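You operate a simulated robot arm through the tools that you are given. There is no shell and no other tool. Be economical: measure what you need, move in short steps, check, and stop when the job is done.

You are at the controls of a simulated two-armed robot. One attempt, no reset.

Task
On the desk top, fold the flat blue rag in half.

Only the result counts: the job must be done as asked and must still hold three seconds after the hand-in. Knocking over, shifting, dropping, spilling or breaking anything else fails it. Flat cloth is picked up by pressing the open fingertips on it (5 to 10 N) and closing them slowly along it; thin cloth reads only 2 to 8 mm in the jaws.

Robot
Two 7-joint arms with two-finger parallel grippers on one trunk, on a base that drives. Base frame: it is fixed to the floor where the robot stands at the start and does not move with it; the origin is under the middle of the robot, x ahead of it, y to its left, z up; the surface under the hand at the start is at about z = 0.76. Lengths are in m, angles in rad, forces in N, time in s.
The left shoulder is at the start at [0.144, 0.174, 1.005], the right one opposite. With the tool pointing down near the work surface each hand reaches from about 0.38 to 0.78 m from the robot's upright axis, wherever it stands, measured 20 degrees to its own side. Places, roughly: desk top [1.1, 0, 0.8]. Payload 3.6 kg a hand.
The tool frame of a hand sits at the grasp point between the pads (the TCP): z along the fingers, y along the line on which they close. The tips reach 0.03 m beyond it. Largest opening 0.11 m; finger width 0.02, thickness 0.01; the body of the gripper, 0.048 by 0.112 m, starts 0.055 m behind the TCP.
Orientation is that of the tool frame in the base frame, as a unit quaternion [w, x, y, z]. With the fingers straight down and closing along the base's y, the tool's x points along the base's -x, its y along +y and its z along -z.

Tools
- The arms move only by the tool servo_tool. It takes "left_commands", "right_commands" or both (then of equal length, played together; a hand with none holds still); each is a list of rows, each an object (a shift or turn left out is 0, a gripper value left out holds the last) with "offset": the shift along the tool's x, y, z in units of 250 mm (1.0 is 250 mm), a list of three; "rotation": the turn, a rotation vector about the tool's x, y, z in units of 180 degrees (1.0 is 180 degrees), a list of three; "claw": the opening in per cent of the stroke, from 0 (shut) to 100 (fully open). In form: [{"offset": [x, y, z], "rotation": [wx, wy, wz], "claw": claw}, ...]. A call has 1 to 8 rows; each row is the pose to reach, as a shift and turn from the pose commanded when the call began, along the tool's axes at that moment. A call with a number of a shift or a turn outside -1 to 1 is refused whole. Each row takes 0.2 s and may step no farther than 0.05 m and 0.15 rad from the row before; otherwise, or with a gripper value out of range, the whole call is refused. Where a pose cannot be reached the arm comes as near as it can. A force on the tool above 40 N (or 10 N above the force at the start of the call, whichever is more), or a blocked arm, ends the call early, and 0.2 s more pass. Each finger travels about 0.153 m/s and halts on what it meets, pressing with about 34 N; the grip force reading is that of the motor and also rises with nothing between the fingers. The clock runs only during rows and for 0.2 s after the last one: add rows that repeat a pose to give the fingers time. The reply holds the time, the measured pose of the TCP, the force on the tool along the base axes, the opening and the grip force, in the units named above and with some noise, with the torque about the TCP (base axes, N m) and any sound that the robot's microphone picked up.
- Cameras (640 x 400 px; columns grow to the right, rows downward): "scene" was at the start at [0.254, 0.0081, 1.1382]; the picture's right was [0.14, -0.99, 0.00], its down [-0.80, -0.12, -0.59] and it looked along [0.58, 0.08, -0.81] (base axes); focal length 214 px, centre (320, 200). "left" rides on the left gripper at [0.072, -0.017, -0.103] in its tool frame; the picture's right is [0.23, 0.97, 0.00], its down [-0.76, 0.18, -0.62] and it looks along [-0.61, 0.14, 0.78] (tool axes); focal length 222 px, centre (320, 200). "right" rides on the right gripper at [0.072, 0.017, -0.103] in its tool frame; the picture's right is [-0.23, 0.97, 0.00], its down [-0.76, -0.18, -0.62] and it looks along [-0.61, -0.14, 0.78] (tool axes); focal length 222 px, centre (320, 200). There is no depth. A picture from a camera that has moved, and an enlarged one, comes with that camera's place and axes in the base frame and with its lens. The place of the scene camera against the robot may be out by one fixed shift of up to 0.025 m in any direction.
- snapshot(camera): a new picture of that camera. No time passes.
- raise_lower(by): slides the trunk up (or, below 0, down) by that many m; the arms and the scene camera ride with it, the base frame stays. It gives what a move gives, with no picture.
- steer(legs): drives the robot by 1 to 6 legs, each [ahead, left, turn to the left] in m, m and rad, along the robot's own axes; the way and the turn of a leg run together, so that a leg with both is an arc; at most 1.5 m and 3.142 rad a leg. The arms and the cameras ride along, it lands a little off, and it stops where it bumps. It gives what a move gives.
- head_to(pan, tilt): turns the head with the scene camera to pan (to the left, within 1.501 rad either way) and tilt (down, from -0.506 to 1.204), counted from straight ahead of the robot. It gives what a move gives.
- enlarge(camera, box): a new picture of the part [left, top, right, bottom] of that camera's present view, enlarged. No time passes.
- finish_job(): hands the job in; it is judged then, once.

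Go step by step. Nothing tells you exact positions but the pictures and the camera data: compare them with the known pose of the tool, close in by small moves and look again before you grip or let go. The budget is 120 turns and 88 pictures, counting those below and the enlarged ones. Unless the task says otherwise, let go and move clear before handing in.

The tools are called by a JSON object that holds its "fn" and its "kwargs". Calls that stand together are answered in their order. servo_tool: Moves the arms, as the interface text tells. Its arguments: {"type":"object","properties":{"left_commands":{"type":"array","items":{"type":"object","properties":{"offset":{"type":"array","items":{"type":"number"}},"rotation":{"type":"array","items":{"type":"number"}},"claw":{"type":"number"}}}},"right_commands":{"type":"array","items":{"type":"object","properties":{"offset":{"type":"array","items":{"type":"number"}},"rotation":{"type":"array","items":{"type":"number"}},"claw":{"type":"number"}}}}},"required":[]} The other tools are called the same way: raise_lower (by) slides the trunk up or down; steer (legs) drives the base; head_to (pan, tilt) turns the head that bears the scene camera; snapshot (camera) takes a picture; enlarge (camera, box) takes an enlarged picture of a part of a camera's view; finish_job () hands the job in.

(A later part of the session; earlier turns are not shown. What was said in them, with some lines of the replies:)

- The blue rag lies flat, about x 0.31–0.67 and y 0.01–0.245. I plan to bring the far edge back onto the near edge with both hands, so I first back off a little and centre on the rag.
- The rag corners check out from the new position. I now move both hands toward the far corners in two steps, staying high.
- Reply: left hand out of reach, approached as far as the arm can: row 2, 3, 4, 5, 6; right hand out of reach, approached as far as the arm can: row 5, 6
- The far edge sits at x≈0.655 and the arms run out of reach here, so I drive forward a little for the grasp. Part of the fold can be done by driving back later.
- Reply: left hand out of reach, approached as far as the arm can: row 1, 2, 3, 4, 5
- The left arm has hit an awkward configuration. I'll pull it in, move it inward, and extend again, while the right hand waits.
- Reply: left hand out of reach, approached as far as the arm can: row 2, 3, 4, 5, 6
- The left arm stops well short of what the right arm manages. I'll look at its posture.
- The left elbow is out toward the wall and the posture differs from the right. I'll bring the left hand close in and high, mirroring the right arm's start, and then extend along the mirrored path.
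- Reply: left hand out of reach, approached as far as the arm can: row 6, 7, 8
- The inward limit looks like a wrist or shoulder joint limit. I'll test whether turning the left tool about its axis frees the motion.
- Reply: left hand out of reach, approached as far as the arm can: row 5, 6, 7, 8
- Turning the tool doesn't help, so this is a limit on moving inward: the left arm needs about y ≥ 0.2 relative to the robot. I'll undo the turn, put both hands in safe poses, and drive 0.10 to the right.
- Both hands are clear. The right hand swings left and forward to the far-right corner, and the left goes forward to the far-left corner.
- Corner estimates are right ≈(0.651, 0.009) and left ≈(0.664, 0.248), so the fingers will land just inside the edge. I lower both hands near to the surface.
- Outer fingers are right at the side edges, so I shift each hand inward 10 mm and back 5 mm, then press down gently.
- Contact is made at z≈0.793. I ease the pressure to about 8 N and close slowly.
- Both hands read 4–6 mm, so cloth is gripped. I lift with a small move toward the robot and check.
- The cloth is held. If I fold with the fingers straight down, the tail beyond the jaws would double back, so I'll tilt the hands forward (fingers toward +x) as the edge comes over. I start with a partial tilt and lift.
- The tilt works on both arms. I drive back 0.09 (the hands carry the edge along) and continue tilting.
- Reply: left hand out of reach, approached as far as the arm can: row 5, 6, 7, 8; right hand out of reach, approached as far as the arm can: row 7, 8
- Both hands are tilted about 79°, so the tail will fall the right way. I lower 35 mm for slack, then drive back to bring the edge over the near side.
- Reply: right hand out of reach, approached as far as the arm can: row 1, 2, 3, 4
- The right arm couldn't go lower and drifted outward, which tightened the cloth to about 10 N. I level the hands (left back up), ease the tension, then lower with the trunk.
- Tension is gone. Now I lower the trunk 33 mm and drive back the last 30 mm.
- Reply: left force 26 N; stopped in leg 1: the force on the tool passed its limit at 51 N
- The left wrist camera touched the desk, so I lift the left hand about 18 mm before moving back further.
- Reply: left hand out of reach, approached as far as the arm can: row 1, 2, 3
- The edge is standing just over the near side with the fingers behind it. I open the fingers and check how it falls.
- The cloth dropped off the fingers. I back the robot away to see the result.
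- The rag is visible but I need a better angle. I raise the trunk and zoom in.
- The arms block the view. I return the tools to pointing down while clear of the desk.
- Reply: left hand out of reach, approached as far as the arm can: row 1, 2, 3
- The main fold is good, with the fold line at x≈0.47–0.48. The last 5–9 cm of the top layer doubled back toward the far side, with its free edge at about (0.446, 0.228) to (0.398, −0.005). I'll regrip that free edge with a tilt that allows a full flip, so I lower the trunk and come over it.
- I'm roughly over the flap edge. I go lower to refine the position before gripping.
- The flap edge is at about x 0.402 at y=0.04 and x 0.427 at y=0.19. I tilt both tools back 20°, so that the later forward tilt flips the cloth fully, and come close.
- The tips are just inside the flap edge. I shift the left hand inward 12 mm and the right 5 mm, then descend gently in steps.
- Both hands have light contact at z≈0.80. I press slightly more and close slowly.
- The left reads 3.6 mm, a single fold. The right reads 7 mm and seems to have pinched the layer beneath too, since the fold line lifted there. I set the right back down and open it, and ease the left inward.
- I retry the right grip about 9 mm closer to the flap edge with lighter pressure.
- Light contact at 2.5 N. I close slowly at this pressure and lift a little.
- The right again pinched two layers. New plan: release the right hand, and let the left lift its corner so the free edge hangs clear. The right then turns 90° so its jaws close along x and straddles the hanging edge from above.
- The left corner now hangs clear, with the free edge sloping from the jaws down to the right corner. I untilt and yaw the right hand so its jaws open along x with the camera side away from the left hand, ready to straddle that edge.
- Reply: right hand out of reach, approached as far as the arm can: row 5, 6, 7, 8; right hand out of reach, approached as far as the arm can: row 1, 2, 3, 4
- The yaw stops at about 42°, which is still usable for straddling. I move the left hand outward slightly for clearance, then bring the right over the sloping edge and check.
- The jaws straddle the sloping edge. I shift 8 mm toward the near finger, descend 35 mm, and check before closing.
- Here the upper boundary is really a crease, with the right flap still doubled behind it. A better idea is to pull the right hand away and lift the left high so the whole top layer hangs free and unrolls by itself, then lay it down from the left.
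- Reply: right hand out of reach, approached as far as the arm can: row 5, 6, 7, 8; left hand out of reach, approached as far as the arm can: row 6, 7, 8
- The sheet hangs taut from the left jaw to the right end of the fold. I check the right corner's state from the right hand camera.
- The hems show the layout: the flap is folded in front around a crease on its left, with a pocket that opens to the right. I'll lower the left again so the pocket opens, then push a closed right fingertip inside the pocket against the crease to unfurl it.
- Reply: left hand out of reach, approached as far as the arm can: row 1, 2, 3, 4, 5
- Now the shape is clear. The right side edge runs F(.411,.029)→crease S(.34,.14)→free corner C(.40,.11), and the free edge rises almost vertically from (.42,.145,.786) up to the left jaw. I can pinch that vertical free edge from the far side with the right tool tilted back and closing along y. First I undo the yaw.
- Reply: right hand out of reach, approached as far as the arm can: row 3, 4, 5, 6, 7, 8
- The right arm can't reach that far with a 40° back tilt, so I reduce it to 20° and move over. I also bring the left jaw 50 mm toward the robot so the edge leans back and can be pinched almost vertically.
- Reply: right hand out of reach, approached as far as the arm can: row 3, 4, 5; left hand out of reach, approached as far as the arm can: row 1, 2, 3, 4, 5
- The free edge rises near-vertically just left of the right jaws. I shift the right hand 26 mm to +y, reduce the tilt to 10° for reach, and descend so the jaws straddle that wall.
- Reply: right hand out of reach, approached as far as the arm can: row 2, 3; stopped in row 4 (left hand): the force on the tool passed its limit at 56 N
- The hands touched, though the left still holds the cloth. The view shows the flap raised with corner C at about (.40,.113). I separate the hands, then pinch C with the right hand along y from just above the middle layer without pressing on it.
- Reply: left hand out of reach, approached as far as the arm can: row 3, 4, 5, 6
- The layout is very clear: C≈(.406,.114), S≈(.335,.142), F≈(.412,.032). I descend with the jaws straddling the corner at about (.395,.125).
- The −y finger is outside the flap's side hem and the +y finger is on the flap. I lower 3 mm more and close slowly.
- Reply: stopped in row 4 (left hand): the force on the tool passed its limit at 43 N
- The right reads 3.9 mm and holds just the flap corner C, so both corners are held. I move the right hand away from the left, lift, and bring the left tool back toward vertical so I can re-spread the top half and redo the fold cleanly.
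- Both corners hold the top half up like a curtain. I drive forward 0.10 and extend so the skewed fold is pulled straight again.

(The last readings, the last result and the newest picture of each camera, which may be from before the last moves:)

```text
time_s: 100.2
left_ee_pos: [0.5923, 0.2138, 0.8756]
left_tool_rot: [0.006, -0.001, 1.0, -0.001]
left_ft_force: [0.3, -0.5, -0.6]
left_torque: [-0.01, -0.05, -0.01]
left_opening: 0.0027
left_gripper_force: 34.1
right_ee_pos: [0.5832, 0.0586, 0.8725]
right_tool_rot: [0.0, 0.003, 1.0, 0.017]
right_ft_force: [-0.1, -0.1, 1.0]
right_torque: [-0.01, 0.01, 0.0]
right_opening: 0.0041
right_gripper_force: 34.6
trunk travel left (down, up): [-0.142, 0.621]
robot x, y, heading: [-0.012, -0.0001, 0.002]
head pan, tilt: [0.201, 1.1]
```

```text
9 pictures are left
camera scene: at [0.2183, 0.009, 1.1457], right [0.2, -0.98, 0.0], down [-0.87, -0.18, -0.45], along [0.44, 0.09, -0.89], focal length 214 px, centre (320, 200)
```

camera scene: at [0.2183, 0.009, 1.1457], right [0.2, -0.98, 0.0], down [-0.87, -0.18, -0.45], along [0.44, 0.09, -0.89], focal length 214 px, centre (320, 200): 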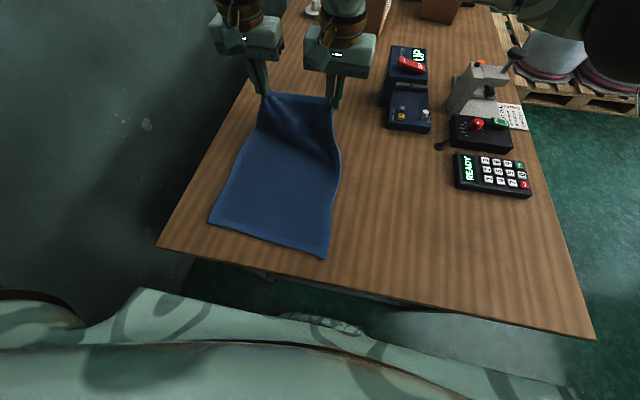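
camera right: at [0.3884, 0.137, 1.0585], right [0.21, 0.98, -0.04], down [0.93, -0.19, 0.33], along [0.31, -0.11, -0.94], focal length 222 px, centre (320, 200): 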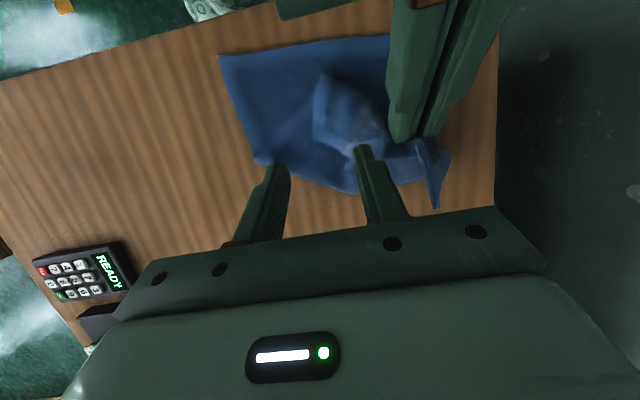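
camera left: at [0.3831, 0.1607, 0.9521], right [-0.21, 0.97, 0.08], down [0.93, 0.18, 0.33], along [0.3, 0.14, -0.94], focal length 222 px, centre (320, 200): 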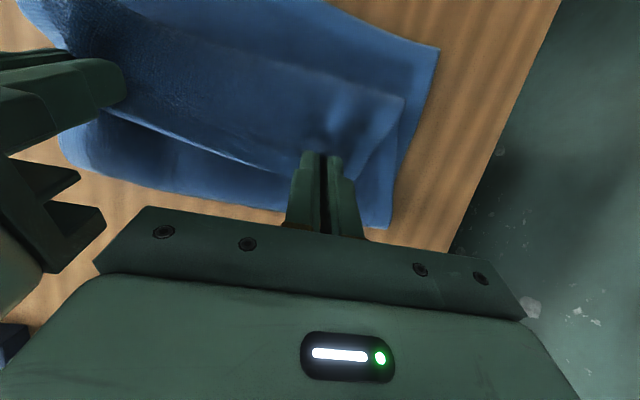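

The cloth is smooth and straight again, with the near edge still at x≈0.30–0.318. I repeat the fold: tilt and lift, drive back, and tilt further. This time I'll release taut and low.

{"fn": "servo_tool", "kwargs": {"left_commands": [{"offset": [0.04, 0, -0.01], "rotation": [0, -0.04, 0]}, {"offset": [0.08, 0, -0.03], "rotation": [0, -0.08, 0]}, {"offset": [0.12, 0, -0.05], "rotation": [0, -0.12, 0]}, {"offset": [0.168, 0, -0.05], "rotation": [0, -0.16, 0]}, {"offset": [0.168, 0, -0.05], "rotation": [0, -0.16, 0]}], "right_commands": [{"offset": [0.03, 0, -0.01], "rotation": [0, -0.04, 0]}, {"offset": [0.06, 0, -0.03], "rotation": [0, -0.08, 0]}, {"offset": [0.1, 0, -0.05], "rotation": [0, -0.12, 0]}, {"offset": [0.132, 0, -0.056], "rotation": [0, -0.16, 0]}, {"offset": [0.132, 0, -0.056], "rotation": [0, -0.16, 0]}]}}

{"fn": "steer", "kwargs": {"legs": [[-0.09, 0, 0]]}}

{"fn": "servo_tool", "kwargs": {"left_commands": [{"rotation": [0, -0.04, 0]}, {"rotation": [0, -0.08, 0]}, {"rotation": [0, -0.12, 0]}, {"rotation": [0, -0.16, 0]}, {"rotation": [0, -0.2, 0]}, {"rotation": [0, -0.24, 0]}, {"rotation": [0, -0.28, 0]}, {"rotation": [0, -0.28, 0]}], "right_commands": [{"rotation": [0, -0.04, 0]}, {"rotation": [0, -0.08, 0]}, {"rotation": [0, -0.12, 0]}, {"rotation": [0, -0.16, 0]}, {"rotation": [0, -0.2, 0]}, {"rotation": [0, -0.24, 0]}, {"rotation": [0, -0.28, 0]}, {"rotation": [0, -0.28, 0]}]}}

```text
time_s: 101.3
left_ee_pos: [0.5485, 0.2144, 0.8864]
left_tool_rot: [0.255, -0.003, 0.967, -0.002]
left_ft_force: [-0.8, 0.5, 0.3]
left_torque: [0.02, 0.0, -0.01]
left_opening: 0.0026
left_gripper_force: 33.8
right_ee_pos: [0.5493, 0.0577, 0.8858]
right_tool_rot: [0.249, 0.008, 0.968, 0.016]
right_ft_force: [0.3, 0.6, 0.9]
right_torque: [0.05, 0.0, -0.02]
right_opening: 0.0038
right_gripper_force: 33.8
trunk travel left (down, up): [-0.142, 0.621]
robot x, y, heading: [-0.0173, -0.0009, 0.0]
head pan, tilt: [0.201, 1.1]
```

```text
time_s: 102.5
left_ee_pos: [0.4602, 0.2127, 0.8881]
left_tool_rot: [0.255, -0.001, 0.967, -0.002]
left_ft_force: [0.7, -0.1, 1.1]
left_torque: [0.04, -0.02, -0.02]
left_opening: 0.0027
left_gripper_force: 34.1
right_ee_pos: [0.4611, 0.0557, 0.8872]
right_tool_rot: [0.249, 0.008, 0.968, 0.016]
right_ft_force: [-0.3, 0.0, 0.2]
right_torque: [0.03, 0.02, -0.01]
right_opening: 0.0039
right_gripper_force: 33.9
trunk travel left (down, up): [-0.142, 0.621]
robot x, y, heading: [-0.1059, 0.0033, -0.006]
head pan, tilt: [0.201, 1.1]
```

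```text
time_s: 104.2
left_ee_pos: [0.4606, 0.2138, 0.8881]
left_tool_rot: [0.643, -0.002, 0.766, -0.001]
left_ft_force: [-0.1, -0.2, -0.1]
left_torque: [0.01, 0.0, -0.04]
left_opening: 0.003
left_gripper_force: 33.9
right_ee_pos: [0.4647, 0.0546, 0.8957]
right_tool_rot: [0.635, 0.014, 0.772, 0.011]
right_ft_force: [-0.1, -0.3, 0.3]
right_torque: [0.0, 0.02, -0.02]
right_opening: 0.0039
right_gripper_force: 33.9
right hand out of reach, approached as far as the arm can: row 7, 8
trunk travel left (down, up): [-0.142, 0.621]
robot x, y, heading: [-0.1037, -0.0003, -0.002]
head pan, tilt: [0.201, 1.1]
```

Both tools are tilted about 80°. I advance the left hand 15 mm to match the slanted near edge, then drive back and lower in alternating steps.

{"fn": "servo_tool", "kwargs": {"left_commands": [{"offset": [-0.02, 0, 0.03]}, {"offset": [-0.038, 0, 0.056]}, {"offset": [-0.038, 0, 0.056]}]}}

{"fn": "steer", "kwargs": {"legs": [[-0.09, 0, 0]]}}

{"fn": "raise_lower", "kwargs": {"by": -0.04}}

{"fn": "steer", "kwargs": {"legs": [[-0.035, 0, 0]]}}

```text
time_s: 105.0
left_ee_pos: [0.4766, 0.2136, 0.8947]
left_tool_rot: [0.642, -0.001, 0.766, -0.002]
left_ft_force: [0.1, 0.0, -0.2]
left_torque: [-0.01, 0.02, 0.06]
left_opening: 0.0028
left_gripper_force: 33.6
right_ee_pos: [0.4636, 0.0548, 0.8953]
right_tool_rot: [0.635, 0.014, 0.773, 0.01]
right_ft_force: [0.0, -1.2, 0.9]
right_torque: [0.01, 0.03, 0.02]
right_opening: 0.0038
right_gripper_force: 33.4
trunk travel left (down, up): [-0.142, 0.621]
robot x, y, heading: [-0.1042, 0.0003, 0.001]
head pan, tilt: [0.201, 1.1]
```

```text
time_s: 106.2
left_ee_pos: [0.3869, 0.2144, 0.894]
left_tool_rot: [0.643, -0.002, 0.766, -0.001]
left_ft_force: [0.0, 0.9, 0.6]
left_torque: [0.02, -0.03, 0.0]
left_opening: 0.0028
left_gripper_force: 34.3
right_ee_pos: [0.373, 0.0559, 0.8962]
right_tool_rot: [0.635, 0.013, 0.772, 0.012]
right_ft_force: [0.0, 0.7, 0.7]
right_torque: [0.04, -0.02, 0.01]
right_opening: 0.0038
right_gripper_force: 34.1
trunk travel left (down, up): [-0.142, 0.621]
robot x, y, heading: [-0.1961, 0.0019, -0.003]
head pan, tilt: [0.201, 1.1]
```

```text
time_s: 107.0
left_ee_pos: [0.3858, 0.2145, 0.855]
left_tool_rot: [0.642, -0.002, 0.766, -0.001]
left_ft_force: [-1.0, -0.8, 0.6]
left_torque: [0.04, 0.05, 0.05]
left_opening: 0.0026
left_gripper_force: 33.8
right_ee_pos: [0.3747, 0.0555, 0.8575]
right_tool_rot: [0.633, 0.015, 0.774, 0.01]
right_ft_force: [-1.3, 0.7, -0.1]
right_torque: [0.02, 0.0, 0.04]
right_opening: 0.004
right_gripper_force: 34.0
trunk travel left (down, up): [-0.102, 0.661]
robot x, y, heading: [-0.1928, -0.0021, -0.002]
head pan, tilt: [0.201, 1.1]
```

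```text
time_s: 107.8
left_ee_pos: [0.3488, 0.2147, 0.8539]
left_tool_rot: [0.643, -0.002, 0.766, -0.001]
left_ft_force: [-0.8, -0.3, -0.3]
left_torque: [0.07, 0.01, 0.02]
left_opening: 0.0027
left_gripper_force: 34.2
right_ee_pos: [0.3367, 0.0551, 0.8572]
right_tool_rot: [0.634, 0.014, 0.773, 0.01]
right_ft_force: [0.2, -0.8, -0.2]
right_torque: [0.02, 0.03, 0.03]
right_opening: 0.0038
right_gripper_force: 33.8
trunk travel left (down, up): [-0.102, 0.661]
robot x, y, heading: [-0.229, 0.001, -0.004]
head pan, tilt: [0.201, 1.1]
```

{"fn": "steer", "kwargs": {"legs": [[-0.02, 0, 0]]}}

{"fn": "raise_lower", "kwargs": {"by": -0.035}}

{"fn": "steer", "kwargs": {"legs": [[-0.022, 0, 0]]}}

{"fn": "snapshot", "kwargs": {"camera": "left"}}

```text
time_s: 108.6
left_ee_pos: [0.3299, 0.2158, 0.8537]
left_tool_rot: [0.643, -0.003, 0.766, -0.001]
left_ft_force: [-0.3, 0.2, -0.6]
left_torque: [0.03, 0.02, 0.0]
left_opening: 0.0028
left_gripper_force: 34.1
right_ee_pos: [0.3168, 0.0565, 0.8566]
right_tool_rot: [0.633, 0.014, 0.774, 0.011]
right_ft_force: [0.3, -0.6, -0.1]
right_torque: [0.05, 0.01, 0.02]
right_opening: 0.0038
right_gripper_force: 33.9
trunk travel left (down, up): [-0.102, 0.661]
robot x, y, heading: [-0.2514, 0.0003, -0.008]
head pan, tilt: [0.201, 1.1]
```

```text
time_s: 109.4
left_ee_pos: [0.3301, 0.2162, 0.8184]
left_tool_rot: [0.642, -0.003, 0.766, 0.0]
left_ft_force: [0.1, 0.6, 0.1]
left_torque: [0.01, 0.06, -0.01]
left_opening: 0.0027
left_gripper_force: 33.9
right_ee_pos: [0.3182, 0.0549, 0.8232]
right_tool_rot: [0.63, 0.014, 0.776, 0.011]
right_ft_force: [0.4, 0.9, 0.2]
right_torque: [0.04, 0.04, -0.01]
right_opening: 0.004
right_gripper_force: 33.7
trunk travel left (down, up): [-0.067, 0.696]
robot x, y, heading: [-0.2546, -0.0012, -0.003]
head pan, tilt: [0.201, 1.1]
```

```text
time_s: 110.2
left_ee_pos: [0.308, 0.2158, 0.8186]
left_tool_rot: [0.643, -0.003, 0.766, 0.0]
left_ft_force: [-1.0, -0.1, 0.5]
left_torque: [0.03, -0.01, 0.0]
left_opening: 0.0029
left_gripper_force: 34.6
right_ee_pos: [0.2956, 0.0554, 0.8241]
right_tool_rot: [0.631, 0.014, 0.776, 0.01]
right_ft_force: [-0.2, 0.5, -0.3]
right_torque: [0.02, 0.06, 0.01]
right_opening: 0.0041
right_gripper_force: 33.6
trunk travel left (down, up): [-0.067, 0.696]
robot x, y, heading: [-0.2704, -0.0002, -0.003]
head pan, tilt: [0.201, 1.1]
```

```text
8 pictures are left
camera left: at [0.1925, 0.1968, 0.7644], right [-0.04, 0.97, -0.23], down [-0.48, 0.18, 0.86], along [0.88, 0.15, 0.46], focal length 222 px, centre (320, 200)
```

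left: 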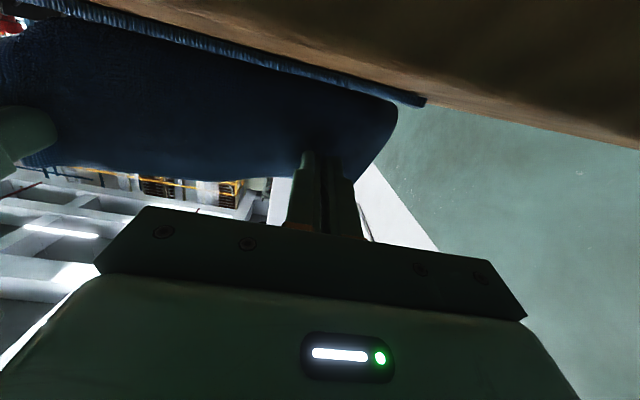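

The sheet is over the near edge but still slack. I lower another 18 mm and pull back a little further.

{"fn": "raise_lower", "kwargs": {"by": -0.018}}

{"fn": "steer", "kwargs": {"legs": [[-0.012, 0, 0]]}}

{"fn": "snapshot", "kwargs": {"camera": "left"}}

```text
time_s: 110.9
left_ee_pos: [0.3132, 0.2142, 0.7913]
left_tool_rot: [0.634, -0.003, 0.773, 0.0]
left_ft_force: [0.0, 0.4, 0.0]
left_torque: [0.03, 0.04, 0.01]
left_opening: 0.0028
left_gripper_force: 34.2
right_ee_pos: [0.2955, 0.0561, 0.8068]
right_tool_rot: [0.629, 0.015, 0.777, 0.01]
right_ft_force: [-0.5, 0.2, -1.0]
right_torque: [0.01, 0.03, 0.01]
right_opening: 0.0038
right_gripper_force: 34.3
trunk travel left (down, up): [-0.049, 0.714]
robot x, y, heading: [-0.272, -0.0018, -0.005]
head pan, tilt: [0.201, 1.1]
```

```text
time_s: 111.6
left_ee_pos: [0.302, 0.2145, 0.7902]
left_tool_rot: [0.634, -0.003, 0.773, 0.0]
left_ft_force: [-0.4, -0.2, -0.8]
left_torque: [0.01, 0.02, 0.02]
left_opening: 0.0028
left_gripper_force: 34.2
right_ee_pos: [0.2847, 0.0544, 0.8054]
right_tool_rot: [0.63, 0.015, 0.777, 0.01]
right_ft_force: [-0.7, -1.2, 0.2]
right_torque: [0.01, 0.0, 0.05]
right_opening: 0.0042
right_gripper_force: 34.0
trunk travel left (down, up): [-0.049, 0.714]
robot x, y, heading: [-0.283, -0.0002, 0.001]
head pan, tilt: [0.201, 1.1]
```

```text
7 pictures are left
camera left: at [0.1848, 0.1965, 0.7384], right [-0.05, 0.97, -0.23], down [-0.46, 0.18, 0.87], along [0.89, 0.15, 0.44], focal length 222 px, centre (320, 200)
```

left: 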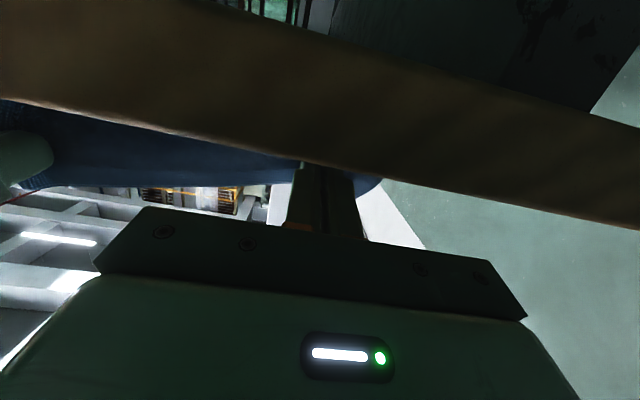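

The tips are now at x≈0.331 (left) and 0.314 (right), just above the near edge. I open slowly and back straight out.

{"fn": "servo_tool", "kwargs": {"left_commands": [{"claw": 6}, {"claw": 12}, {"claw": 18}, {"claw": 24}, {"claw": 24}], "right_commands": [{"claw": 6}, {"claw": 12}, {"claw": 18}, {"claw": 24}, {"claw": 24}]}}

{"fn": "steer", "kwargs": {"legs": [[-0.25, 0, 0]]}}

{"fn": "head_to", "kwargs": {"pan": 0.145, "tilt": 0.65}}

{"fn": "enlarge", "kwargs": {"camera": "scene", "box": [220, 120, 400, 240]}}

```text
time_s: 112.8
left_ee_pos: [0.3023, 0.2137, 0.7896]
left_tool_rot: [0.634, -0.003, 0.774, 0.0]
left_ft_force: [-0.5, 1.1, 0.4]
left_torque: [0.01, 0.0, 0.0]
left_opening: 0.0265
left_gripper_force: 0.0
right_ee_pos: [0.2853, 0.0554, 0.8058]
right_tool_rot: [0.629, 0.014, 0.777, 0.011]
right_ft_force: [0.2, -0.4, -0.4]
right_torque: [-0.03, -0.02, -0.02]
right_opening: 0.0264
right_gripper_force: 0.1
trunk travel left (down, up): [-0.049, 0.714]
robot x, y, heading: [-0.2874, -0.003, 0.001]
head pan, tilt: [0.201, 1.1]
```

```text
time_s: 114.6
left_ee_pos: [0.0522, 0.2156, 0.7903]
left_tool_rot: [0.633, -0.005, 0.774, 0.002]
left_ft_force: [-0.1, -0.4, 0.1]
left_torque: [-0.02, 0.0, -0.04]
left_opening: 0.0262
left_gripper_force: 0.1
right_ee_pos: [0.0348, 0.0555, 0.8052]
right_tool_rot: [0.63, 0.014, 0.777, 0.01]
right_ft_force: [-1.0, -0.2, -0.1]
right_torque: [-0.03, 0.02, -0.02]
right_opening: 0.0263
right_gripper_force: 0.1
trunk travel left (down, up): [-0.049, 0.714]
robot x, y, heading: [-0.5335, -0.0022, 0.002]
head pan, tilt: [0.201, 1.1]
```

```text
time_s: 115.5
left_ee_pos: [0.0528, 0.2157, 0.7905]
left_tool_rot: [0.633, -0.005, 0.774, 0.002]
left_ft_force: [0.4, 0.1, -0.6]
left_torque: [-0.02, -0.03, 0.02]
left_opening: 0.0265
left_gripper_force: 0.0
right_ee_pos: [0.0354, 0.0568, 0.8051]
right_tool_rot: [0.628, 0.014, 0.778, 0.01]
right_ft_force: [-0.1, 1.0, 0.3]
right_torque: [-0.02, 0.01, 0.03]
right_opening: 0.0263
right_gripper_force: 0.1
trunk travel left (down, up): [-0.049, 0.714]
robot x, y, heading: [-0.5385, 0.0032, 0.003]
head pan, tilt: [0.145, 0.649]
```

```text
3.33 times, centred on (310, 180) of scene
camera zoom: at [-0.219, 0.0104, 1.0799], right [0.14, -0.99, 0.0], down [-0.6, -0.09, -0.8], along [0.79, 0.12, -0.61], focal length 715 px, centre (353, 267)
```

zoom: 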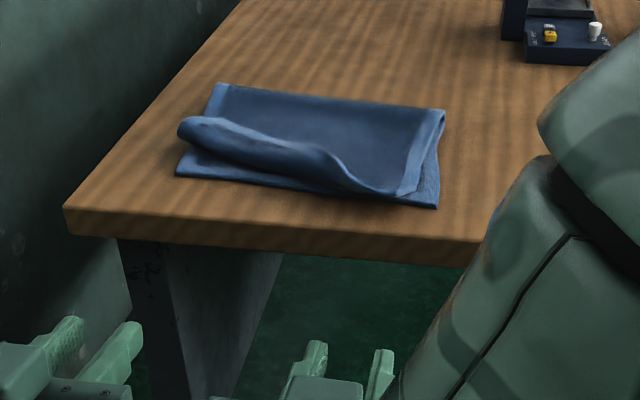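

Almost there: the right corner now lies correctly on the near edge, and only the left part of the top edge is curled back. I'll untilt, return over it with the left hand, and regrip just that corner.

{"fn": "raise_lower", "kwargs": {"by": 0.1}}

{"fn": "servo_tool", "kwargs": {"left_commands": [{"rotation": [0, 0.045, 0]}, {"rotation": [0, 0.09, 0]}, {"rotation": [0, 0.135, 0]}, {"rotation": [0, 0.18, 0]}, {"rotation": [0, 0.225, 0]}, {"rotation": [0, 0.27, 0]}, {"rotation": [0, 0.315, 0]}, {"rotation": [0, 0.36, 0]}], "right_commands": [{"rotation": [0, 0.045, 0]}, {"rotation": [0, 0.09, 0]}, {"rotation": [0, 0.135, 0]}, {"rotation": [0, 0.18, 0]}, {"rotation": [0, 0.225, 0]}, {"rotation": [0, 0.27, 0]}, {"rotation": [0, 0.315, 0]}, {"rotation": [0, 0.36, 0]}]}}

{"fn": "servo_tool", "kwargs": {"left_commands": [{"rotation": [0, 0.04, 0]}, {"rotation": [0, 0.075, 0]}, {"rotation": [0, 0.075, 0]}, {"rotation": [0, 0.075, 0]}, {"rotation": [0, 0.075, 0]}], "right_commands": [{"rotation": [0, 0.04, 0]}, {"rotation": [0, 0.075, 0]}, {"offset": [0, -0.15, -0.1], "rotation": [0, 0.075, 0]}, {"offset": [0, -0.3, -0.2], "rotation": [0, 0.075, 0]}, {"offset": [0, -0.45, -0.25], "rotation": [0, 0.075, 0]}]}}

{"fn": "steer", "kwargs": {"legs": [[0.41, 0, 0]]}}

{"fn": "head_to", "kwargs": {"pan": 0.2, "tilt": 1.1}}

```text
time_s: 116.9
left_ee_pos: [0.0507, 0.2159, 0.8895]
left_tool_rot: [0.633, -0.004, 0.774, 0.001]
left_ft_force: [0.1, -0.3, -0.3]
left_torque: [-0.02, 0.05, -0.04]
left_opening: 0.0264
left_gripper_force: 0.0
right_ee_pos: [0.0359, 0.0576, 0.9052]
right_tool_rot: [0.629, 0.014, 0.778, 0.01]
right_ft_force: [1.1, -1.2, 0.4]
right_torque: [0.01, -0.03, -0.02]
right_opening: 0.0267
right_gripper_force: 0.1
trunk travel left (down, up): [-0.149, 0.614]
robot x, y, heading: [-0.5356, -0.002, 0.0]
head pan, tilt: [0.145, 0.649]
```

```text
time_s: 118.7
left_ee_pos: [0.052, 0.2163, 0.8885]
left_tool_rot: [0.12, -0.003, 0.993, -0.001]
left_ft_force: [0.5, 0.3, -1.0]
left_torque: [-0.02, -0.03, 0.04]
left_opening: 0.0263
left_gripper_force: 0.1
right_ee_pos: [0.0346, 0.0577, 0.9044]
right_tool_rot: [0.113, 0.005, 0.993, 0.018]
right_ft_force: [-0.1, -0.7, -0.2]
right_torque: [-0.01, 0.01, 0.01]
right_opening: 0.0264
right_gripper_force: 0.0
trunk travel left (down, up): [-0.149, 0.614]
robot x, y, heading: [-0.5381, -0.0014, -0.001]
head pan, tilt: [0.145, 0.649]
```

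```text
time_s: 119.9
left_ee_pos: [0.0516, 0.2155, 0.8891]
left_tool_rot: [0.003, -0.003, 1.0, -0.002]
left_ft_force: [-1.2, 0.0, 0.0]
left_torque: [-0.02, 0.0, 0.01]
left_opening: 0.0267
left_gripper_force: 0.0
right_ee_pos: [0.0188, -0.0597, 0.9635]
right_tool_rot: [-0.004, 0.003, 1.0, 0.017]
right_ft_force: [-0.9, 0.6, -0.2]
right_torque: [-0.01, -0.01, -0.04]
right_opening: 0.0264
right_gripper_force: 0.0
trunk travel left (down, up): [-0.149, 0.614]
robot x, y, heading: [-0.5355, 0.0052, -0.002]
head pan, tilt: [0.145, 0.649]
```

```text
time_s: 122.4
left_ee_pos: [0.4711, 0.2117, 0.8892]
left_tool_rot: [0.002, -0.001, 1.0, -0.002]
left_ft_force: [0.3, -0.4, -0.7]
left_torque: [0.01, -0.01, -0.02]
left_opening: 0.0262
left_gripper_force: 0.1
right_ee_pos: [0.438, -0.0605, 0.9629]
right_tool_rot: [-0.003, 0.007, 1.0, 0.018]
right_ft_force: [1.0, -0.7, -1.2]
right_torque: [0.0, 0.03, -0.02]
right_opening: 0.0262
right_gripper_force: 0.2
trunk travel left (down, up): [-0.149, 0.614]
robot x, y, heading: [-0.121, 0.001, -0.005]
head pan, tilt: [0.145, 0.649]
```

```text
time_s: 123.3
left_ee_pos: [0.4711, 0.2132, 0.8893]
left_tool_rot: [0.003, -0.001, 1.0, -0.002]
left_ft_force: [0.1, 0.3, 0.0]
left_torque: [0.01, 0.01, 0.05]
left_opening: 0.0264
left_gripper_force: 0.0
right_ee_pos: [0.4362, -0.0621, 0.9638]
right_tool_rot: [-0.003, 0.006, 1.0, 0.016]
right_ft_force: [0.3, 0.0, 0.3]
right_torque: [-0.01, -0.03, 0.0]
right_opening: 0.0265
right_gripper_force: 0.0
trunk travel left (down, up): [-0.149, 0.614]
robot x, y, heading: [-0.1171, -0.0001, -0.007]
head pan, tilt: [0.201, 1.1]
```

{"fn": "enlarge", "kwargs": {"camera": "scene", "box": [210, 100, 370, 220]}}

```text
3.33 times, centred on (290, 160) of scene
camera zoom: at [0.1127, 0.0083, 1.1531], right [0.19, -0.98, 0.0], down [-0.87, -0.17, -0.45], along [0.45, 0.09, -0.89], focal length 715 px, centre (420, 333)
```

zoom: 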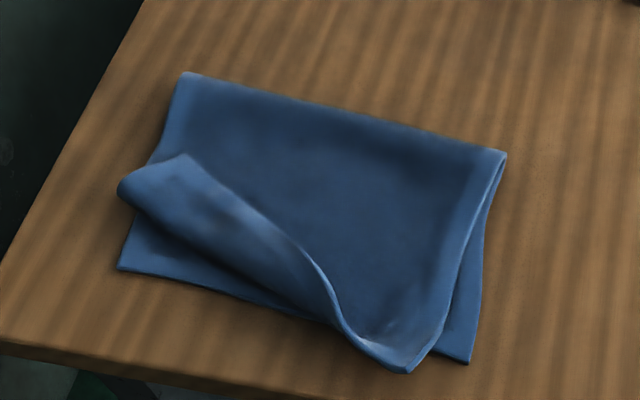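

Right corner C is at (.28,.05), slightly over the near edge, and left corner L is curled back at (.3985,.223). I straddle L with the left jaws, with its outer finger just outside the side hem.

{"fn": "servo_tool", "kwargs": {"left_commands": [{"offset": [0.1, 0.02, 0.04], "rotation": [0, 0.03, 0], "claw": 38}, {"offset": [0.2, 0.04, 0.1], "rotation": [0, 0.055, 0]}, {"offset": [0.3, 0.055, 0.16], "rotation": [0, 0.055, 0]}, {"offset": [0.344, 0.055, 0.24], "rotation": [0, 0.055, 0]}, {"offset": [0.344, 0.055, 0.296], "rotation": [0, 0.055, 0]}, {"offset": [0.344, 0.055, 0.296], "rotation": [0, 0.055, 0]}]}}

{"fn": "enlarge", "kwargs": {"camera": "left", "box": [180, 20, 520, 230]}}

```text
time_s: 124.7
left_ee_pos: [0.3854, 0.2275, 0.8141]
left_tool_rot: [-0.084, 0.0, 0.996, -0.002]
left_ft_force: [-0.1, 0.0, 0.5]
left_torque: [-0.01, -0.01, 0.02]
left_opening: 0.0418
left_gripper_force: 0.0
right_ee_pos: [0.437, -0.0621, 0.9634]
right_tool_rot: [-0.003, 0.007, 1.0, 0.017]
right_ft_force: [-0.4, 0.0, 0.4]
right_torque: [-0.01, 0.02, 0.01]
right_opening: 0.0265
right_gripper_force: 0.0
trunk travel left (down, up): [-0.149, 0.614]
robot x, y, heading: [-0.1126, -0.0008, -0.007]
head pan, tilt: [0.201, 1.1]
```

```text
1.88 times, centred on (350, 125) of left
camera zoom: at [0.3306, 0.2098, 0.9273], right [-0.23, 0.97, 0.03], down [0.85, 0.18, 0.49], along [0.47, 0.14, -0.87], focal length 418 px, centre (264, 341)
```

zoom: 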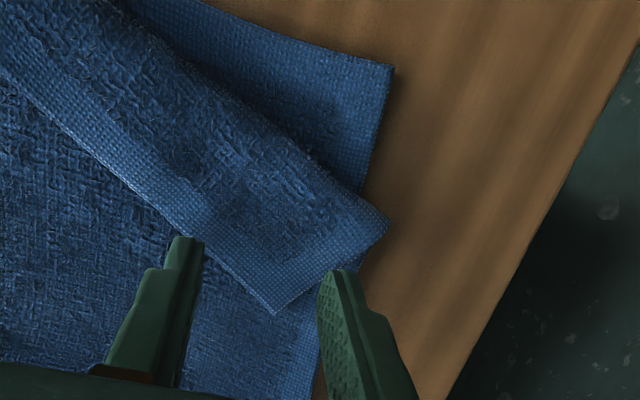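

The outer finger is just outside the side hem and the inner one is on the flap's edge. I shift 6 mm toward the robot, lower to just above the layer beneath, and close slowly.

{"fn": "servo_tool", "kwargs": {"left_commands": [{"offset": [0.022, 0, 0.01]}, {"offset": [0.02, 0, 0.03]}, {"offset": [0.017, 0, 0.044], "claw": 33}, {"offset": [0.017, 0, 0.044], "claw": 26}, {"offset": [0.017, 0, 0.044], "claw": 19}, {"offset": [0.017, 0, 0.044], "claw": 12}, {"offset": [0.017, 0, 0.044], "claw": 5}, {"offset": [0.017, 0, 0.044], "claw": 0}]}}

{"fn": "servo_tool", "kwargs": {"left_commands": [{"offset": [0.005, 0, -0.03], "claw": 0}, {"offset": [0.01, 0, -0.07]}, {"offset": [0.015, 0, -0.12]}, {"offset": [0.02, 0, -0.17]}, {"offset": [0.02, 0, -0.17]}]}}

```text
time_s: 126.5
left_ee_pos: [0.3802, 0.2266, 0.8064]
left_tool_rot: [-0.084, 0.0, 0.996, -0.001]
left_ft_force: [-1.1, 0.3, -0.1]
left_torque: [-0.01, 0.0, 0.02]
left_opening: 0.0
left_gripper_force: 34.3
right_ee_pos: [0.4374, -0.0617, 0.9632]
right_tool_rot: [-0.003, 0.006, 1.0, 0.018]
right_ft_force: [-0.3, -0.3, -0.5]
right_torque: [0.0, 0.01, 0.0]
right_opening: 0.0265
right_gripper_force: 0.1
trunk travel left (down, up): [-0.149, 0.614]
robot x, y, heading: [-0.1146, -0.0061, 0.001]
head pan, tilt: [0.201, 1.1]
```

```text
time_s: 127.7
left_ee_pos: [0.381, 0.2267, 0.8474]
left_tool_rot: [-0.084, -0.001, 0.996, -0.002]
left_ft_force: [0.3, -0.3, 0.2]
left_torque: [-0.04, 0.01, 0.0]
left_opening: 0.0002
left_gripper_force: 34.0
right_ee_pos: [0.4372, -0.0625, 0.9632]
right_tool_rot: [-0.004, 0.007, 1.0, 0.018]
right_ft_force: [-0.3, -0.6, 0.0]
right_torque: [-0.02, -0.03, -0.02]
right_opening: 0.0262
right_gripper_force: 0.0
trunk travel left (down, up): [-0.149, 0.614]
robot x, y, heading: [-0.1167, 0.0013, -0.005]
head pan, tilt: [0.201, 1.1]
```

Missed; the tips were about 3 mm too high. I reopen and go lower.

{"fn": "servo_tool", "kwargs": {"left_commands": [{"claw": 38}, {"offset": [-0.016, 0, 0.09]}, {"offset": [-0.028, 0, 0.16]}, {"offset": [-0.032, 0, 0.178]}, {"offset": [-0.0325, 0, 0.184]}, {"offset": [-0.0325, 0, 0.184]}]}}

```text
time_s: 129.1
left_ee_pos: [0.3821, 0.2264, 0.8015]
left_tool_rot: [-0.084, 0.0, 0.996, -0.002]
left_ft_force: [0.2, 0.4, 0.7]
left_torque: [0.06, 0.01, 0.0]
left_opening: 0.042
left_gripper_force: 0.0
right_ee_pos: [0.4365, -0.0617, 0.9636]
right_tool_rot: [-0.004, 0.007, 1.0, 0.018]
right_ft_force: [-0.1, 0.5, 0.5]
right_torque: [-0.02, -0.01, 0.02]
right_opening: 0.0264
right_gripper_force: 0.1
trunk travel left (down, up): [-0.149, 0.614]
robot x, y, heading: [-0.1157, 0.0006, -0.01]
head pan, tilt: [0.201, 1.1]
```

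Barely any contact force yet; I go 1.5 mm more and close.

{"fn": "servo_tool", "kwargs": {"left_commands": [{"offset": [-0.001, 0, 0.006]}, {"offset": [-0.001, 0, 0.006], "claw": 33}, {"offset": [-0.001, 0, 0.006], "claw": 27}, {"offset": [-0.001, 0, 0.006], "claw": 21}, {"offset": [-0.001, 0, 0.006], "claw": 15}, {"offset": [-0.001, 0, 0.006], "claw": 9}, {"offset": [-0.001, 0, 0.006], "claw": 3}, {"offset": [-0.001, 0, 0.006], "claw": 0}]}}

```text
time_s: 130.9
left_ee_pos: [0.3814, 0.2259, 0.7991]
left_tool_rot: [-0.083, 0.0, 0.997, -0.002]
left_ft_force: [0.2, 0.1, 0.9]
left_torque: [-0.03, 0.02, -0.03]
left_opening: 0.0055
left_gripper_force: 33.7
right_ee_pos: [0.4355, -0.0627, 0.963]
right_tool_rot: [-0.003, 0.007, 1.0, 0.017]
right_ft_force: [0.4, 0.8, -1.1]
right_torque: [-0.02, -0.03, 0.01]
right_opening: 0.0263
right_gripper_force: 0.0
trunk travel left (down, up): [-0.149, 0.614]
robot x, y, heading: [-0.1187, 0.0007, -0.004]
head pan, tilt: [0.201, 1.1]
```

It reads 5.5 mm, so cloth is gripped. I lift and check.

{"fn": "servo_tool", "kwargs": {"left_commands": [{"offset": [0.005, 0, -0.04], "claw": 0}, {"offset": [0.015, 0, -0.1]}, {"offset": [0.025, 0, -0.16]}, {"offset": [0.035, 0, -0.22]}, {"offset": [0.04, 0, -0.27]}, {"offset": [0.04, 0, -0.27]}]}}

{"fn": "enlarge", "kwargs": {"camera": "scene", "box": [210, 80, 370, 220]}}

```text
time_s: 132.3
left_ee_pos: [0.3837, 0.2257, 0.8681]
left_tool_rot: [-0.084, 0.0, 0.996, -0.002]
left_ft_force: [0.2, 0.5, -0.2]
left_torque: [-0.04, -0.01, -0.04]
left_opening: 0.006
left_gripper_force: 34.1
right_ee_pos: [0.4368, -0.0621, 0.9637]
right_tool_rot: [-0.003, 0.006, 1.0, 0.016]
right_ft_force: [0.5, -0.1, 0.3]
right_torque: [0.01, 0.0, -0.03]
right_opening: 0.0265
right_gripper_force: 0.0
trunk travel left (down, up): [-0.149, 0.614]
robot x, y, heading: [-0.116, 0.0003, -0.003]
head pan, tilt: [0.201, 1.1]
```

```text
2.86 times, centred on (290, 150) of scene
camera zoom: at [0.1127, 0.0083, 1.1531], right [0.19, -0.98, 0.0], down [-0.87, -0.17, -0.45], along [0.44, 0.09, -0.89], focal length 613 px, centre (406, 343)
```

zoom: 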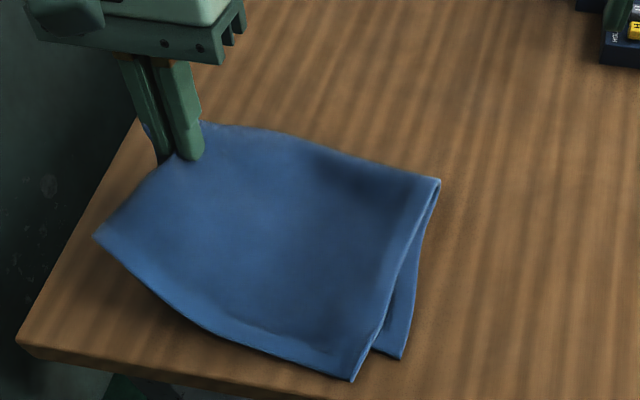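

The curl has flipped out: corner L now hangs over the near-left side and the top layer is smooth. I lower it straight down slightly toward the robot and release.

{"fn": "servo_tool", "kwargs": {"left_commands": [{"offset": [0.01, 0, 0.06]}, {"offset": [0.01, 0, 0.12]}, {"offset": [0.0, -0.006, 0.18]}, {"offset": [-0.005, -0.012, 0.23]}, {"offset": [-0.01, -0.012, 0.262]}, {"offset": [-0.01, -0.012, 0.262], "claw": 6}, {"offset": [-0.01, -0.012, 0.262], "claw": 14}, {"offset": [-0.01, -0.012, 0.262], "claw": 22}]}}

{"fn": "servo_tool", "kwargs": {"left_commands": [{"offset": [0, 0, -0.06]}, {"offset": [0, 0, -0.16]}, {"offset": [0, 0, -0.3]}, {"offset": [-0.15, 0.05, -0.4]}, {"offset": [-0.3, 0.1, -0.45]}]}}

{"fn": "enlarge", "kwargs": {"camera": "scene", "box": [210, 100, 370, 220]}}

```text
time_s: 134.1
left_ee_pos: [0.3754, 0.2234, 0.8021]
left_tool_rot: [-0.083, 0.0, 0.997, -0.001]
left_ft_force: [0.0, -0.2, 1.2]
left_torque: [-0.04, -0.04, -0.02]
left_opening: 0.0239
left_gripper_force: 0.1
right_ee_pos: [0.4362, -0.0622, 0.963]
right_tool_rot: [-0.003, 0.006, 1.0, 0.018]
right_ft_force: [0.1, -0.3, 0.3]
right_torque: [0.01, 0.02, 0.02]
right_opening: 0.0264
right_gripper_force: 0.1
trunk travel left (down, up): [-0.149, 0.614]
robot x, y, heading: [-0.1183, 0.0009, 0.002]
head pan, tilt: [0.201, 1.1]
```

```text
time_s: 135.3
left_ee_pos: [0.4682, 0.2487, 0.9012]
left_tool_rot: [-0.083, -0.001, 0.997, -0.003]
left_ft_force: [-0.2, -0.1, -0.5]
left_torque: [0.02, 0.06, 0.04]
left_opening: 0.0242
left_gripper_force: 0.1
right_ee_pos: [0.4375, -0.0618, 0.9634]
right_tool_rot: [-0.003, 0.006, 1.0, 0.017]
right_ft_force: [0.6, -0.6, 0.2]
right_torque: [-0.01, 0.02, -0.01]
right_opening: 0.0263
right_gripper_force: 0.0
trunk travel left (down, up): [-0.149, 0.614]
robot x, y, heading: [-0.1105, -0.0035, -0.008]
head pan, tilt: [0.201, 1.1]
```

```text
3.33 times, centred on (290, 160) of scene
camera zoom: at [0.1133, 0.0085, 1.1529], right [0.19, -0.98, 0.0], down [-0.87, -0.17, -0.45], along [0.44, 0.09, -0.89], focal length 715 px, centre (420, 333)
```

zoom: 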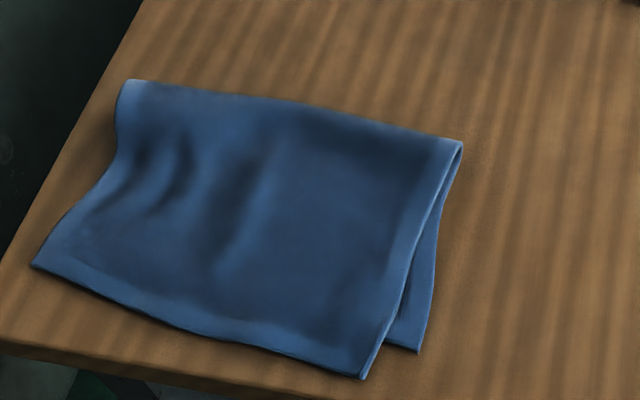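

The rag is now folded in half and smooth, only with corner C about (−.023, +.028) off the lower right corner. I'll make one gentle correction: back off 0.1 and hover the right hand over C, where it overhangs and only the top layer lies on the desk.

{"fn": "steer", "kwargs": {"legs": [[-0.1, 0, 0]]}}

{"fn": "servo_tool", "kwargs": {"right_commands": [{"offset": [0.04, 0.1, 0.05], "claw": 32}, {"offset": [0.08, 0.2, 0.12]}, {"offset": [0.12, 0.32, 0.2]}, {"offset": [0.16, 0.44, 0.28]}, {"offset": [0.2, 0.54, 0.37]}, {"offset": [0.23, 0.608, 0.45]}, {"offset": [0.23, 0.608, 0.45]}]}}

{"fn": "snapshot", "kwargs": {"camera": "right"}}

```text
time_s: 136.5
left_ee_pos: [0.3668, 0.2498, 0.9021]
left_tool_rot: [-0.083, -0.001, 0.997, -0.002]
left_ft_force: [-0.7, 0.0, 0.5]
left_torque: [-0.01, -0.03, 0.03]
left_opening: 0.0245
left_gripper_force: 0.1
right_ee_pos: [0.3357, -0.0604, 0.9639]
right_tool_rot: [-0.002, 0.006, 1.0, 0.018]
right_ft_force: [-0.1, -0.9, -0.3]
right_torque: [0.03, -0.01, 0.0]
right_opening: 0.0264
right_gripper_force: 0.1
trunk travel left (down, up): [-0.149, 0.614]
robot x, y, heading: [-0.2186, -0.0006, -0.003]
head pan, tilt: [0.201, 1.1]
```

```text
time_s: 138.1
left_ee_pos: [0.3682, 0.2495, 0.902]
left_tool_rot: [-0.084, -0.002, 0.996, -0.002]
left_ft_force: [-0.5, 0.6, -0.6]
left_torque: [-0.01, -0.01, 0.02]
left_opening: 0.0241
left_gripper_force: 0.1
right_ee_pos: [0.2759, 0.0943, 0.8534]
right_tool_rot: [-0.004, 0.007, 1.0, 0.018]
right_ft_force: [-0.7, -0.5, -0.1]
right_torque: [-0.01, -0.01, 0.02]
right_opening: 0.0353
right_gripper_force: 0.0
trunk travel left (down, up): [-0.149, 0.614]
robot x, y, heading: [-0.214, -0.0009, -0.004]
head pan, tilt: [0.201, 1.1]
```

```text
1 pictures are left
camera right: at [0.2063, 0.109, 0.9595], right [0.24, 0.97, 0.03], down [0.76, -0.21, 0.61], along [0.6, -0.12, -0.79], focal length 222 px, centre (320, 200)
```

right: 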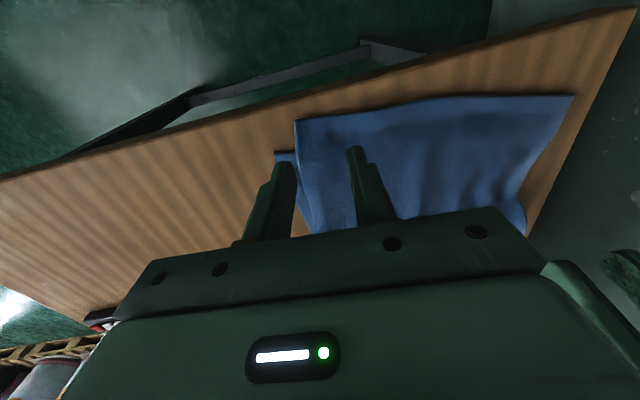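

C is at (.264,.080) and the lower corner at (.290,.051). I lower the jaws around C, with one finger outside its side hem, over bare desk.

{"fn": "servo_tool", "kwargs": {"right_commands": [{"offset": [-0.004, -0.025, 0.06], "claw": 36}, {"offset": [-0.004, -0.025, 0.14]}, {"offset": [-0.004, -0.025, 0.21]}, {"offset": [-0.004, -0.025, 0.236]}, {"offset": [-0.004, -0.025, 0.246]}, {"offset": [-0.004, -0.025, 0.246]}]}}

```text
time_s: 139.5
left_ee_pos: [0.3691, 0.2483, 0.9033]
left_tool_rot: [-0.084, -0.001, 0.996, -0.002]
left_ft_force: [-0.4, 0.3, -0.3]
left_torque: [0.01, 0.06, 0.0]
left_opening: 0.0243
left_gripper_force: 0.0
right_ee_pos: [0.2799, 0.0919, 0.7942]
right_tool_rot: [-0.004, 0.006, 1.0, 0.016]
right_ft_force: [0.7, -0.5, 1.5]
right_torque: [-0.02, 0.0, 0.01]
right_opening: 0.0394
right_gripper_force: 0.1
trunk travel left (down, up): [-0.149, 0.614]
robot x, y, heading: [-0.2181, -0.0004, -0.005]
head pan, tilt: [0.201, 1.1]
```

{"fn": "servo_tool", "kwargs": {"right_commands": [{"offset": [0, 0, 0.007]}, {"offset": [0, 0, 0.007], "claw": 31}, {"offset": [0, 0, 0.007], "claw": 25}, {"offset": [0, 0, 0.007], "claw": 19}, {"offset": [0, 0, 0.007], "claw": 13}, {"offset": [0, 0, 0.007], "claw": 7}, {"offset": [0, 0, 0.007], "claw": 0}, {"offset": [0, 0, 0.007], "claw": 0}]}}

```text
time_s: 141.3
left_ee_pos: [0.3665, 0.2494, 0.9026]
left_tool_rot: [-0.083, -0.001, 0.997, -0.002]
left_ft_force: [0.1, 0.7, 0.6]
left_torque: [0.01, -0.01, -0.01]
left_opening: 0.0245
left_gripper_force: 0.0
right_ee_pos: [0.2806, 0.0907, 0.7927]
right_tool_rot: [-0.002, 0.005, 1.0, 0.017]
right_ft_force: [-1.9, 3.2, 12.2]
right_torque: [0.13, -0.02, -0.02]
right_opening: 0.0048
right_gripper_force: 34.0
trunk travel left (down, up): [-0.149, 0.614]
robot x, y, heading: [-0.215, -0.0017, -0.003]
head pan, tilt: [0.201, 1.1]
```

The tip of C is gripped. I lift 15 mm, shift it by +0.022 in x and −0.030 in y, lower and release.

{"fn": "servo_tool", "kwargs": {"right_commands": [{"offset": [0, 0, -0.03]}, {"offset": [-0.02, 0, -0.07]}, {"offset": [-0.05, -0.06, -0.07]}, {"offset": [-0.088, -0.12, -0.07]}, {"offset": [-0.088, -0.12, -0.035]}, {"offset": [-0.088, -0.12, -0.013]}, {"offset": [-0.088, -0.12, -0.013], "claw": 10}, {"offset": [-0.088, -0.12, -0.013], "claw": 20}]}}

{"fn": "servo_tool", "kwargs": {"right_commands": [{"offset": [0, 0, -0.06]}, {"offset": [0, 0, -0.2]}, {"offset": [0, 0, -0.35]}, {"offset": [0, -0.15, -0.5]}, {"offset": [0, -0.3, -0.6]}, {"offset": [0, -0.48, -0.65]}, {"offset": [0, -0.66, -0.65]}], "left_commands": [{"offset": [0, 0, 0]}, {"offset": [0, 0, -0.1]}, {"offset": [0, 0.1, -0.2]}, {"offset": [0, 0.2, -0.2]}, {"offset": [0, 0.3, -0.2]}, {"offset": [0, 0.3, -0.2]}, {"offset": [0, 0.3, -0.2]}]}}

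{"fn": "enlarge", "kwargs": {"camera": "scene", "box": [210, 40, 410, 190]}}

```text
time_s: 143.1
left_ee_pos: [0.3681, 0.2485, 0.902]
left_tool_rot: [-0.084, -0.002, 0.996, -0.001]
left_ft_force: [0.3, -0.3, -0.6]
left_torque: [-0.02, 0.01, 0.03]
left_opening: 0.024
left_gripper_force: 0.0
right_ee_pos: [0.3028, 0.0601, 0.7952]
right_tool_rot: [-0.004, 0.006, 1.0, 0.018]
right_ft_force: [0.5, -0.6, 2.4]
right_torque: [-0.03, -0.02, 0.03]
right_opening: 0.0215
right_gripper_force: 0.2
trunk travel left (down, up): [-0.149, 0.614]
robot x, y, heading: [-0.219, 0.0005, -0.003]
head pan, tilt: [0.201, 1.1]
```

```text
refused: row 4 steps farther than a row can; nothing moved
```

```text
2.67 times, centred on (310, 115) of scene
camera zoom: at [0.0126, 0.0089, 1.1532], right [0.2, -0.98, 0.0], down [-0.87, -0.17, -0.45], along [0.44, 0.09, -0.89], focal length 572 px, centre (347, 427)
```

zoom: 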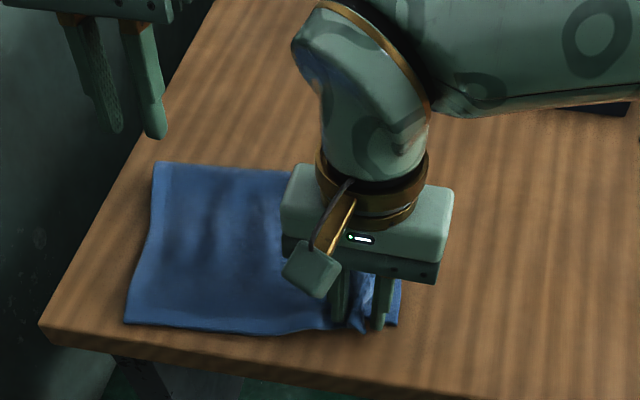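

C now sits near the lower corner. I lift the right hand straight up and move both hands clear in shorter steps.

{"fn": "servo_tool", "kwargs": {"right_commands": [{"offset": [0, 0, -0.01], "claw": 28}, {"offset": [0, 0, -0.03], "claw": 36}, {"offset": [0, 0, -0.15]}, {"offset": [0, 0, -0.3]}, {"offset": [0, 0, -0.45]}, {"offset": [0, -0.15, -0.5]}, {"offset": [0, -0.3, -0.5]}, {"offset": [0, -0.45, -0.5]}]}}

{"fn": "steer", "kwargs": {"legs": [[-0.15, 0, 0]]}}

```text
time_s: 144.9
left_ee_pos: [0.368, 0.247, 0.9017]
left_tool_rot: [-0.084, -0.001, 0.996, -0.001]
left_ft_force: [0.4, -0.2, -0.2]
left_torque: [-0.01, 0.03, 0.03]
left_opening: 0.0242
left_gripper_force: 0.1
right_ee_pos: [0.3005, -0.0575, 0.9164]
right_tool_rot: [-0.004, 0.006, 1.0, 0.017]
right_ft_force: [-0.7, 0.1, -0.4]
right_torque: [0.04, 0.02, 0.02]
right_opening: 0.0396
right_gripper_force: 0.1
trunk travel left (down, up): [-0.149, 0.614]
robot x, y, heading: [-0.2151, -0.0012, -0.004]
head pan, tilt: [0.201, 1.1]
```

```text
time_s: 146.3
left_ee_pos: [0.2167, 0.2467, 0.9029]
left_tool_rot: [-0.082, 0.002, 0.997, -0.001]
left_ft_force: [-0.6, -1.2, 0.2]
left_torque: [0.04, -0.01, -0.02]
left_opening: 0.024
left_gripper_force: 0.0
right_ee_pos: [0.1487, -0.0583, 0.9169]
right_tool_rot: [-0.002, 0.008, 1.0, 0.018]
right_ft_force: [0.2, 0.3, 0.6]
right_torque: [0.0, -0.04, 0.0]
right_opening: 0.0396
right_gripper_force: 0.0
trunk travel left (down, up): [-0.149, 0.614]
robot x, y, heading: [-0.3658, 0.001, -0.01]
head pan, tilt: [0.201, 1.1]
```

The rag is folded, both hands are released and clear of the desk, and nothing else was moved. I hand it in.

{"fn": "finish_job", "kwargs": {}}

```text
The job is handed in.
```

The blue rag is folded in half on the desk and handed in. The far edge was brought over to the near edge, and both hands are released and clear.

I had no pictures left after the final release. The last one, taken with the right hand still at the corner, showed the top and bottom right corners roughly lined up, and I did not see the rag after the hand lifted. The left corners looked about 2 cm apart. The whole rag ended up roughly 3 cm further left on the desk than where it started. As far as I could see, nothing else on the desk was touched.
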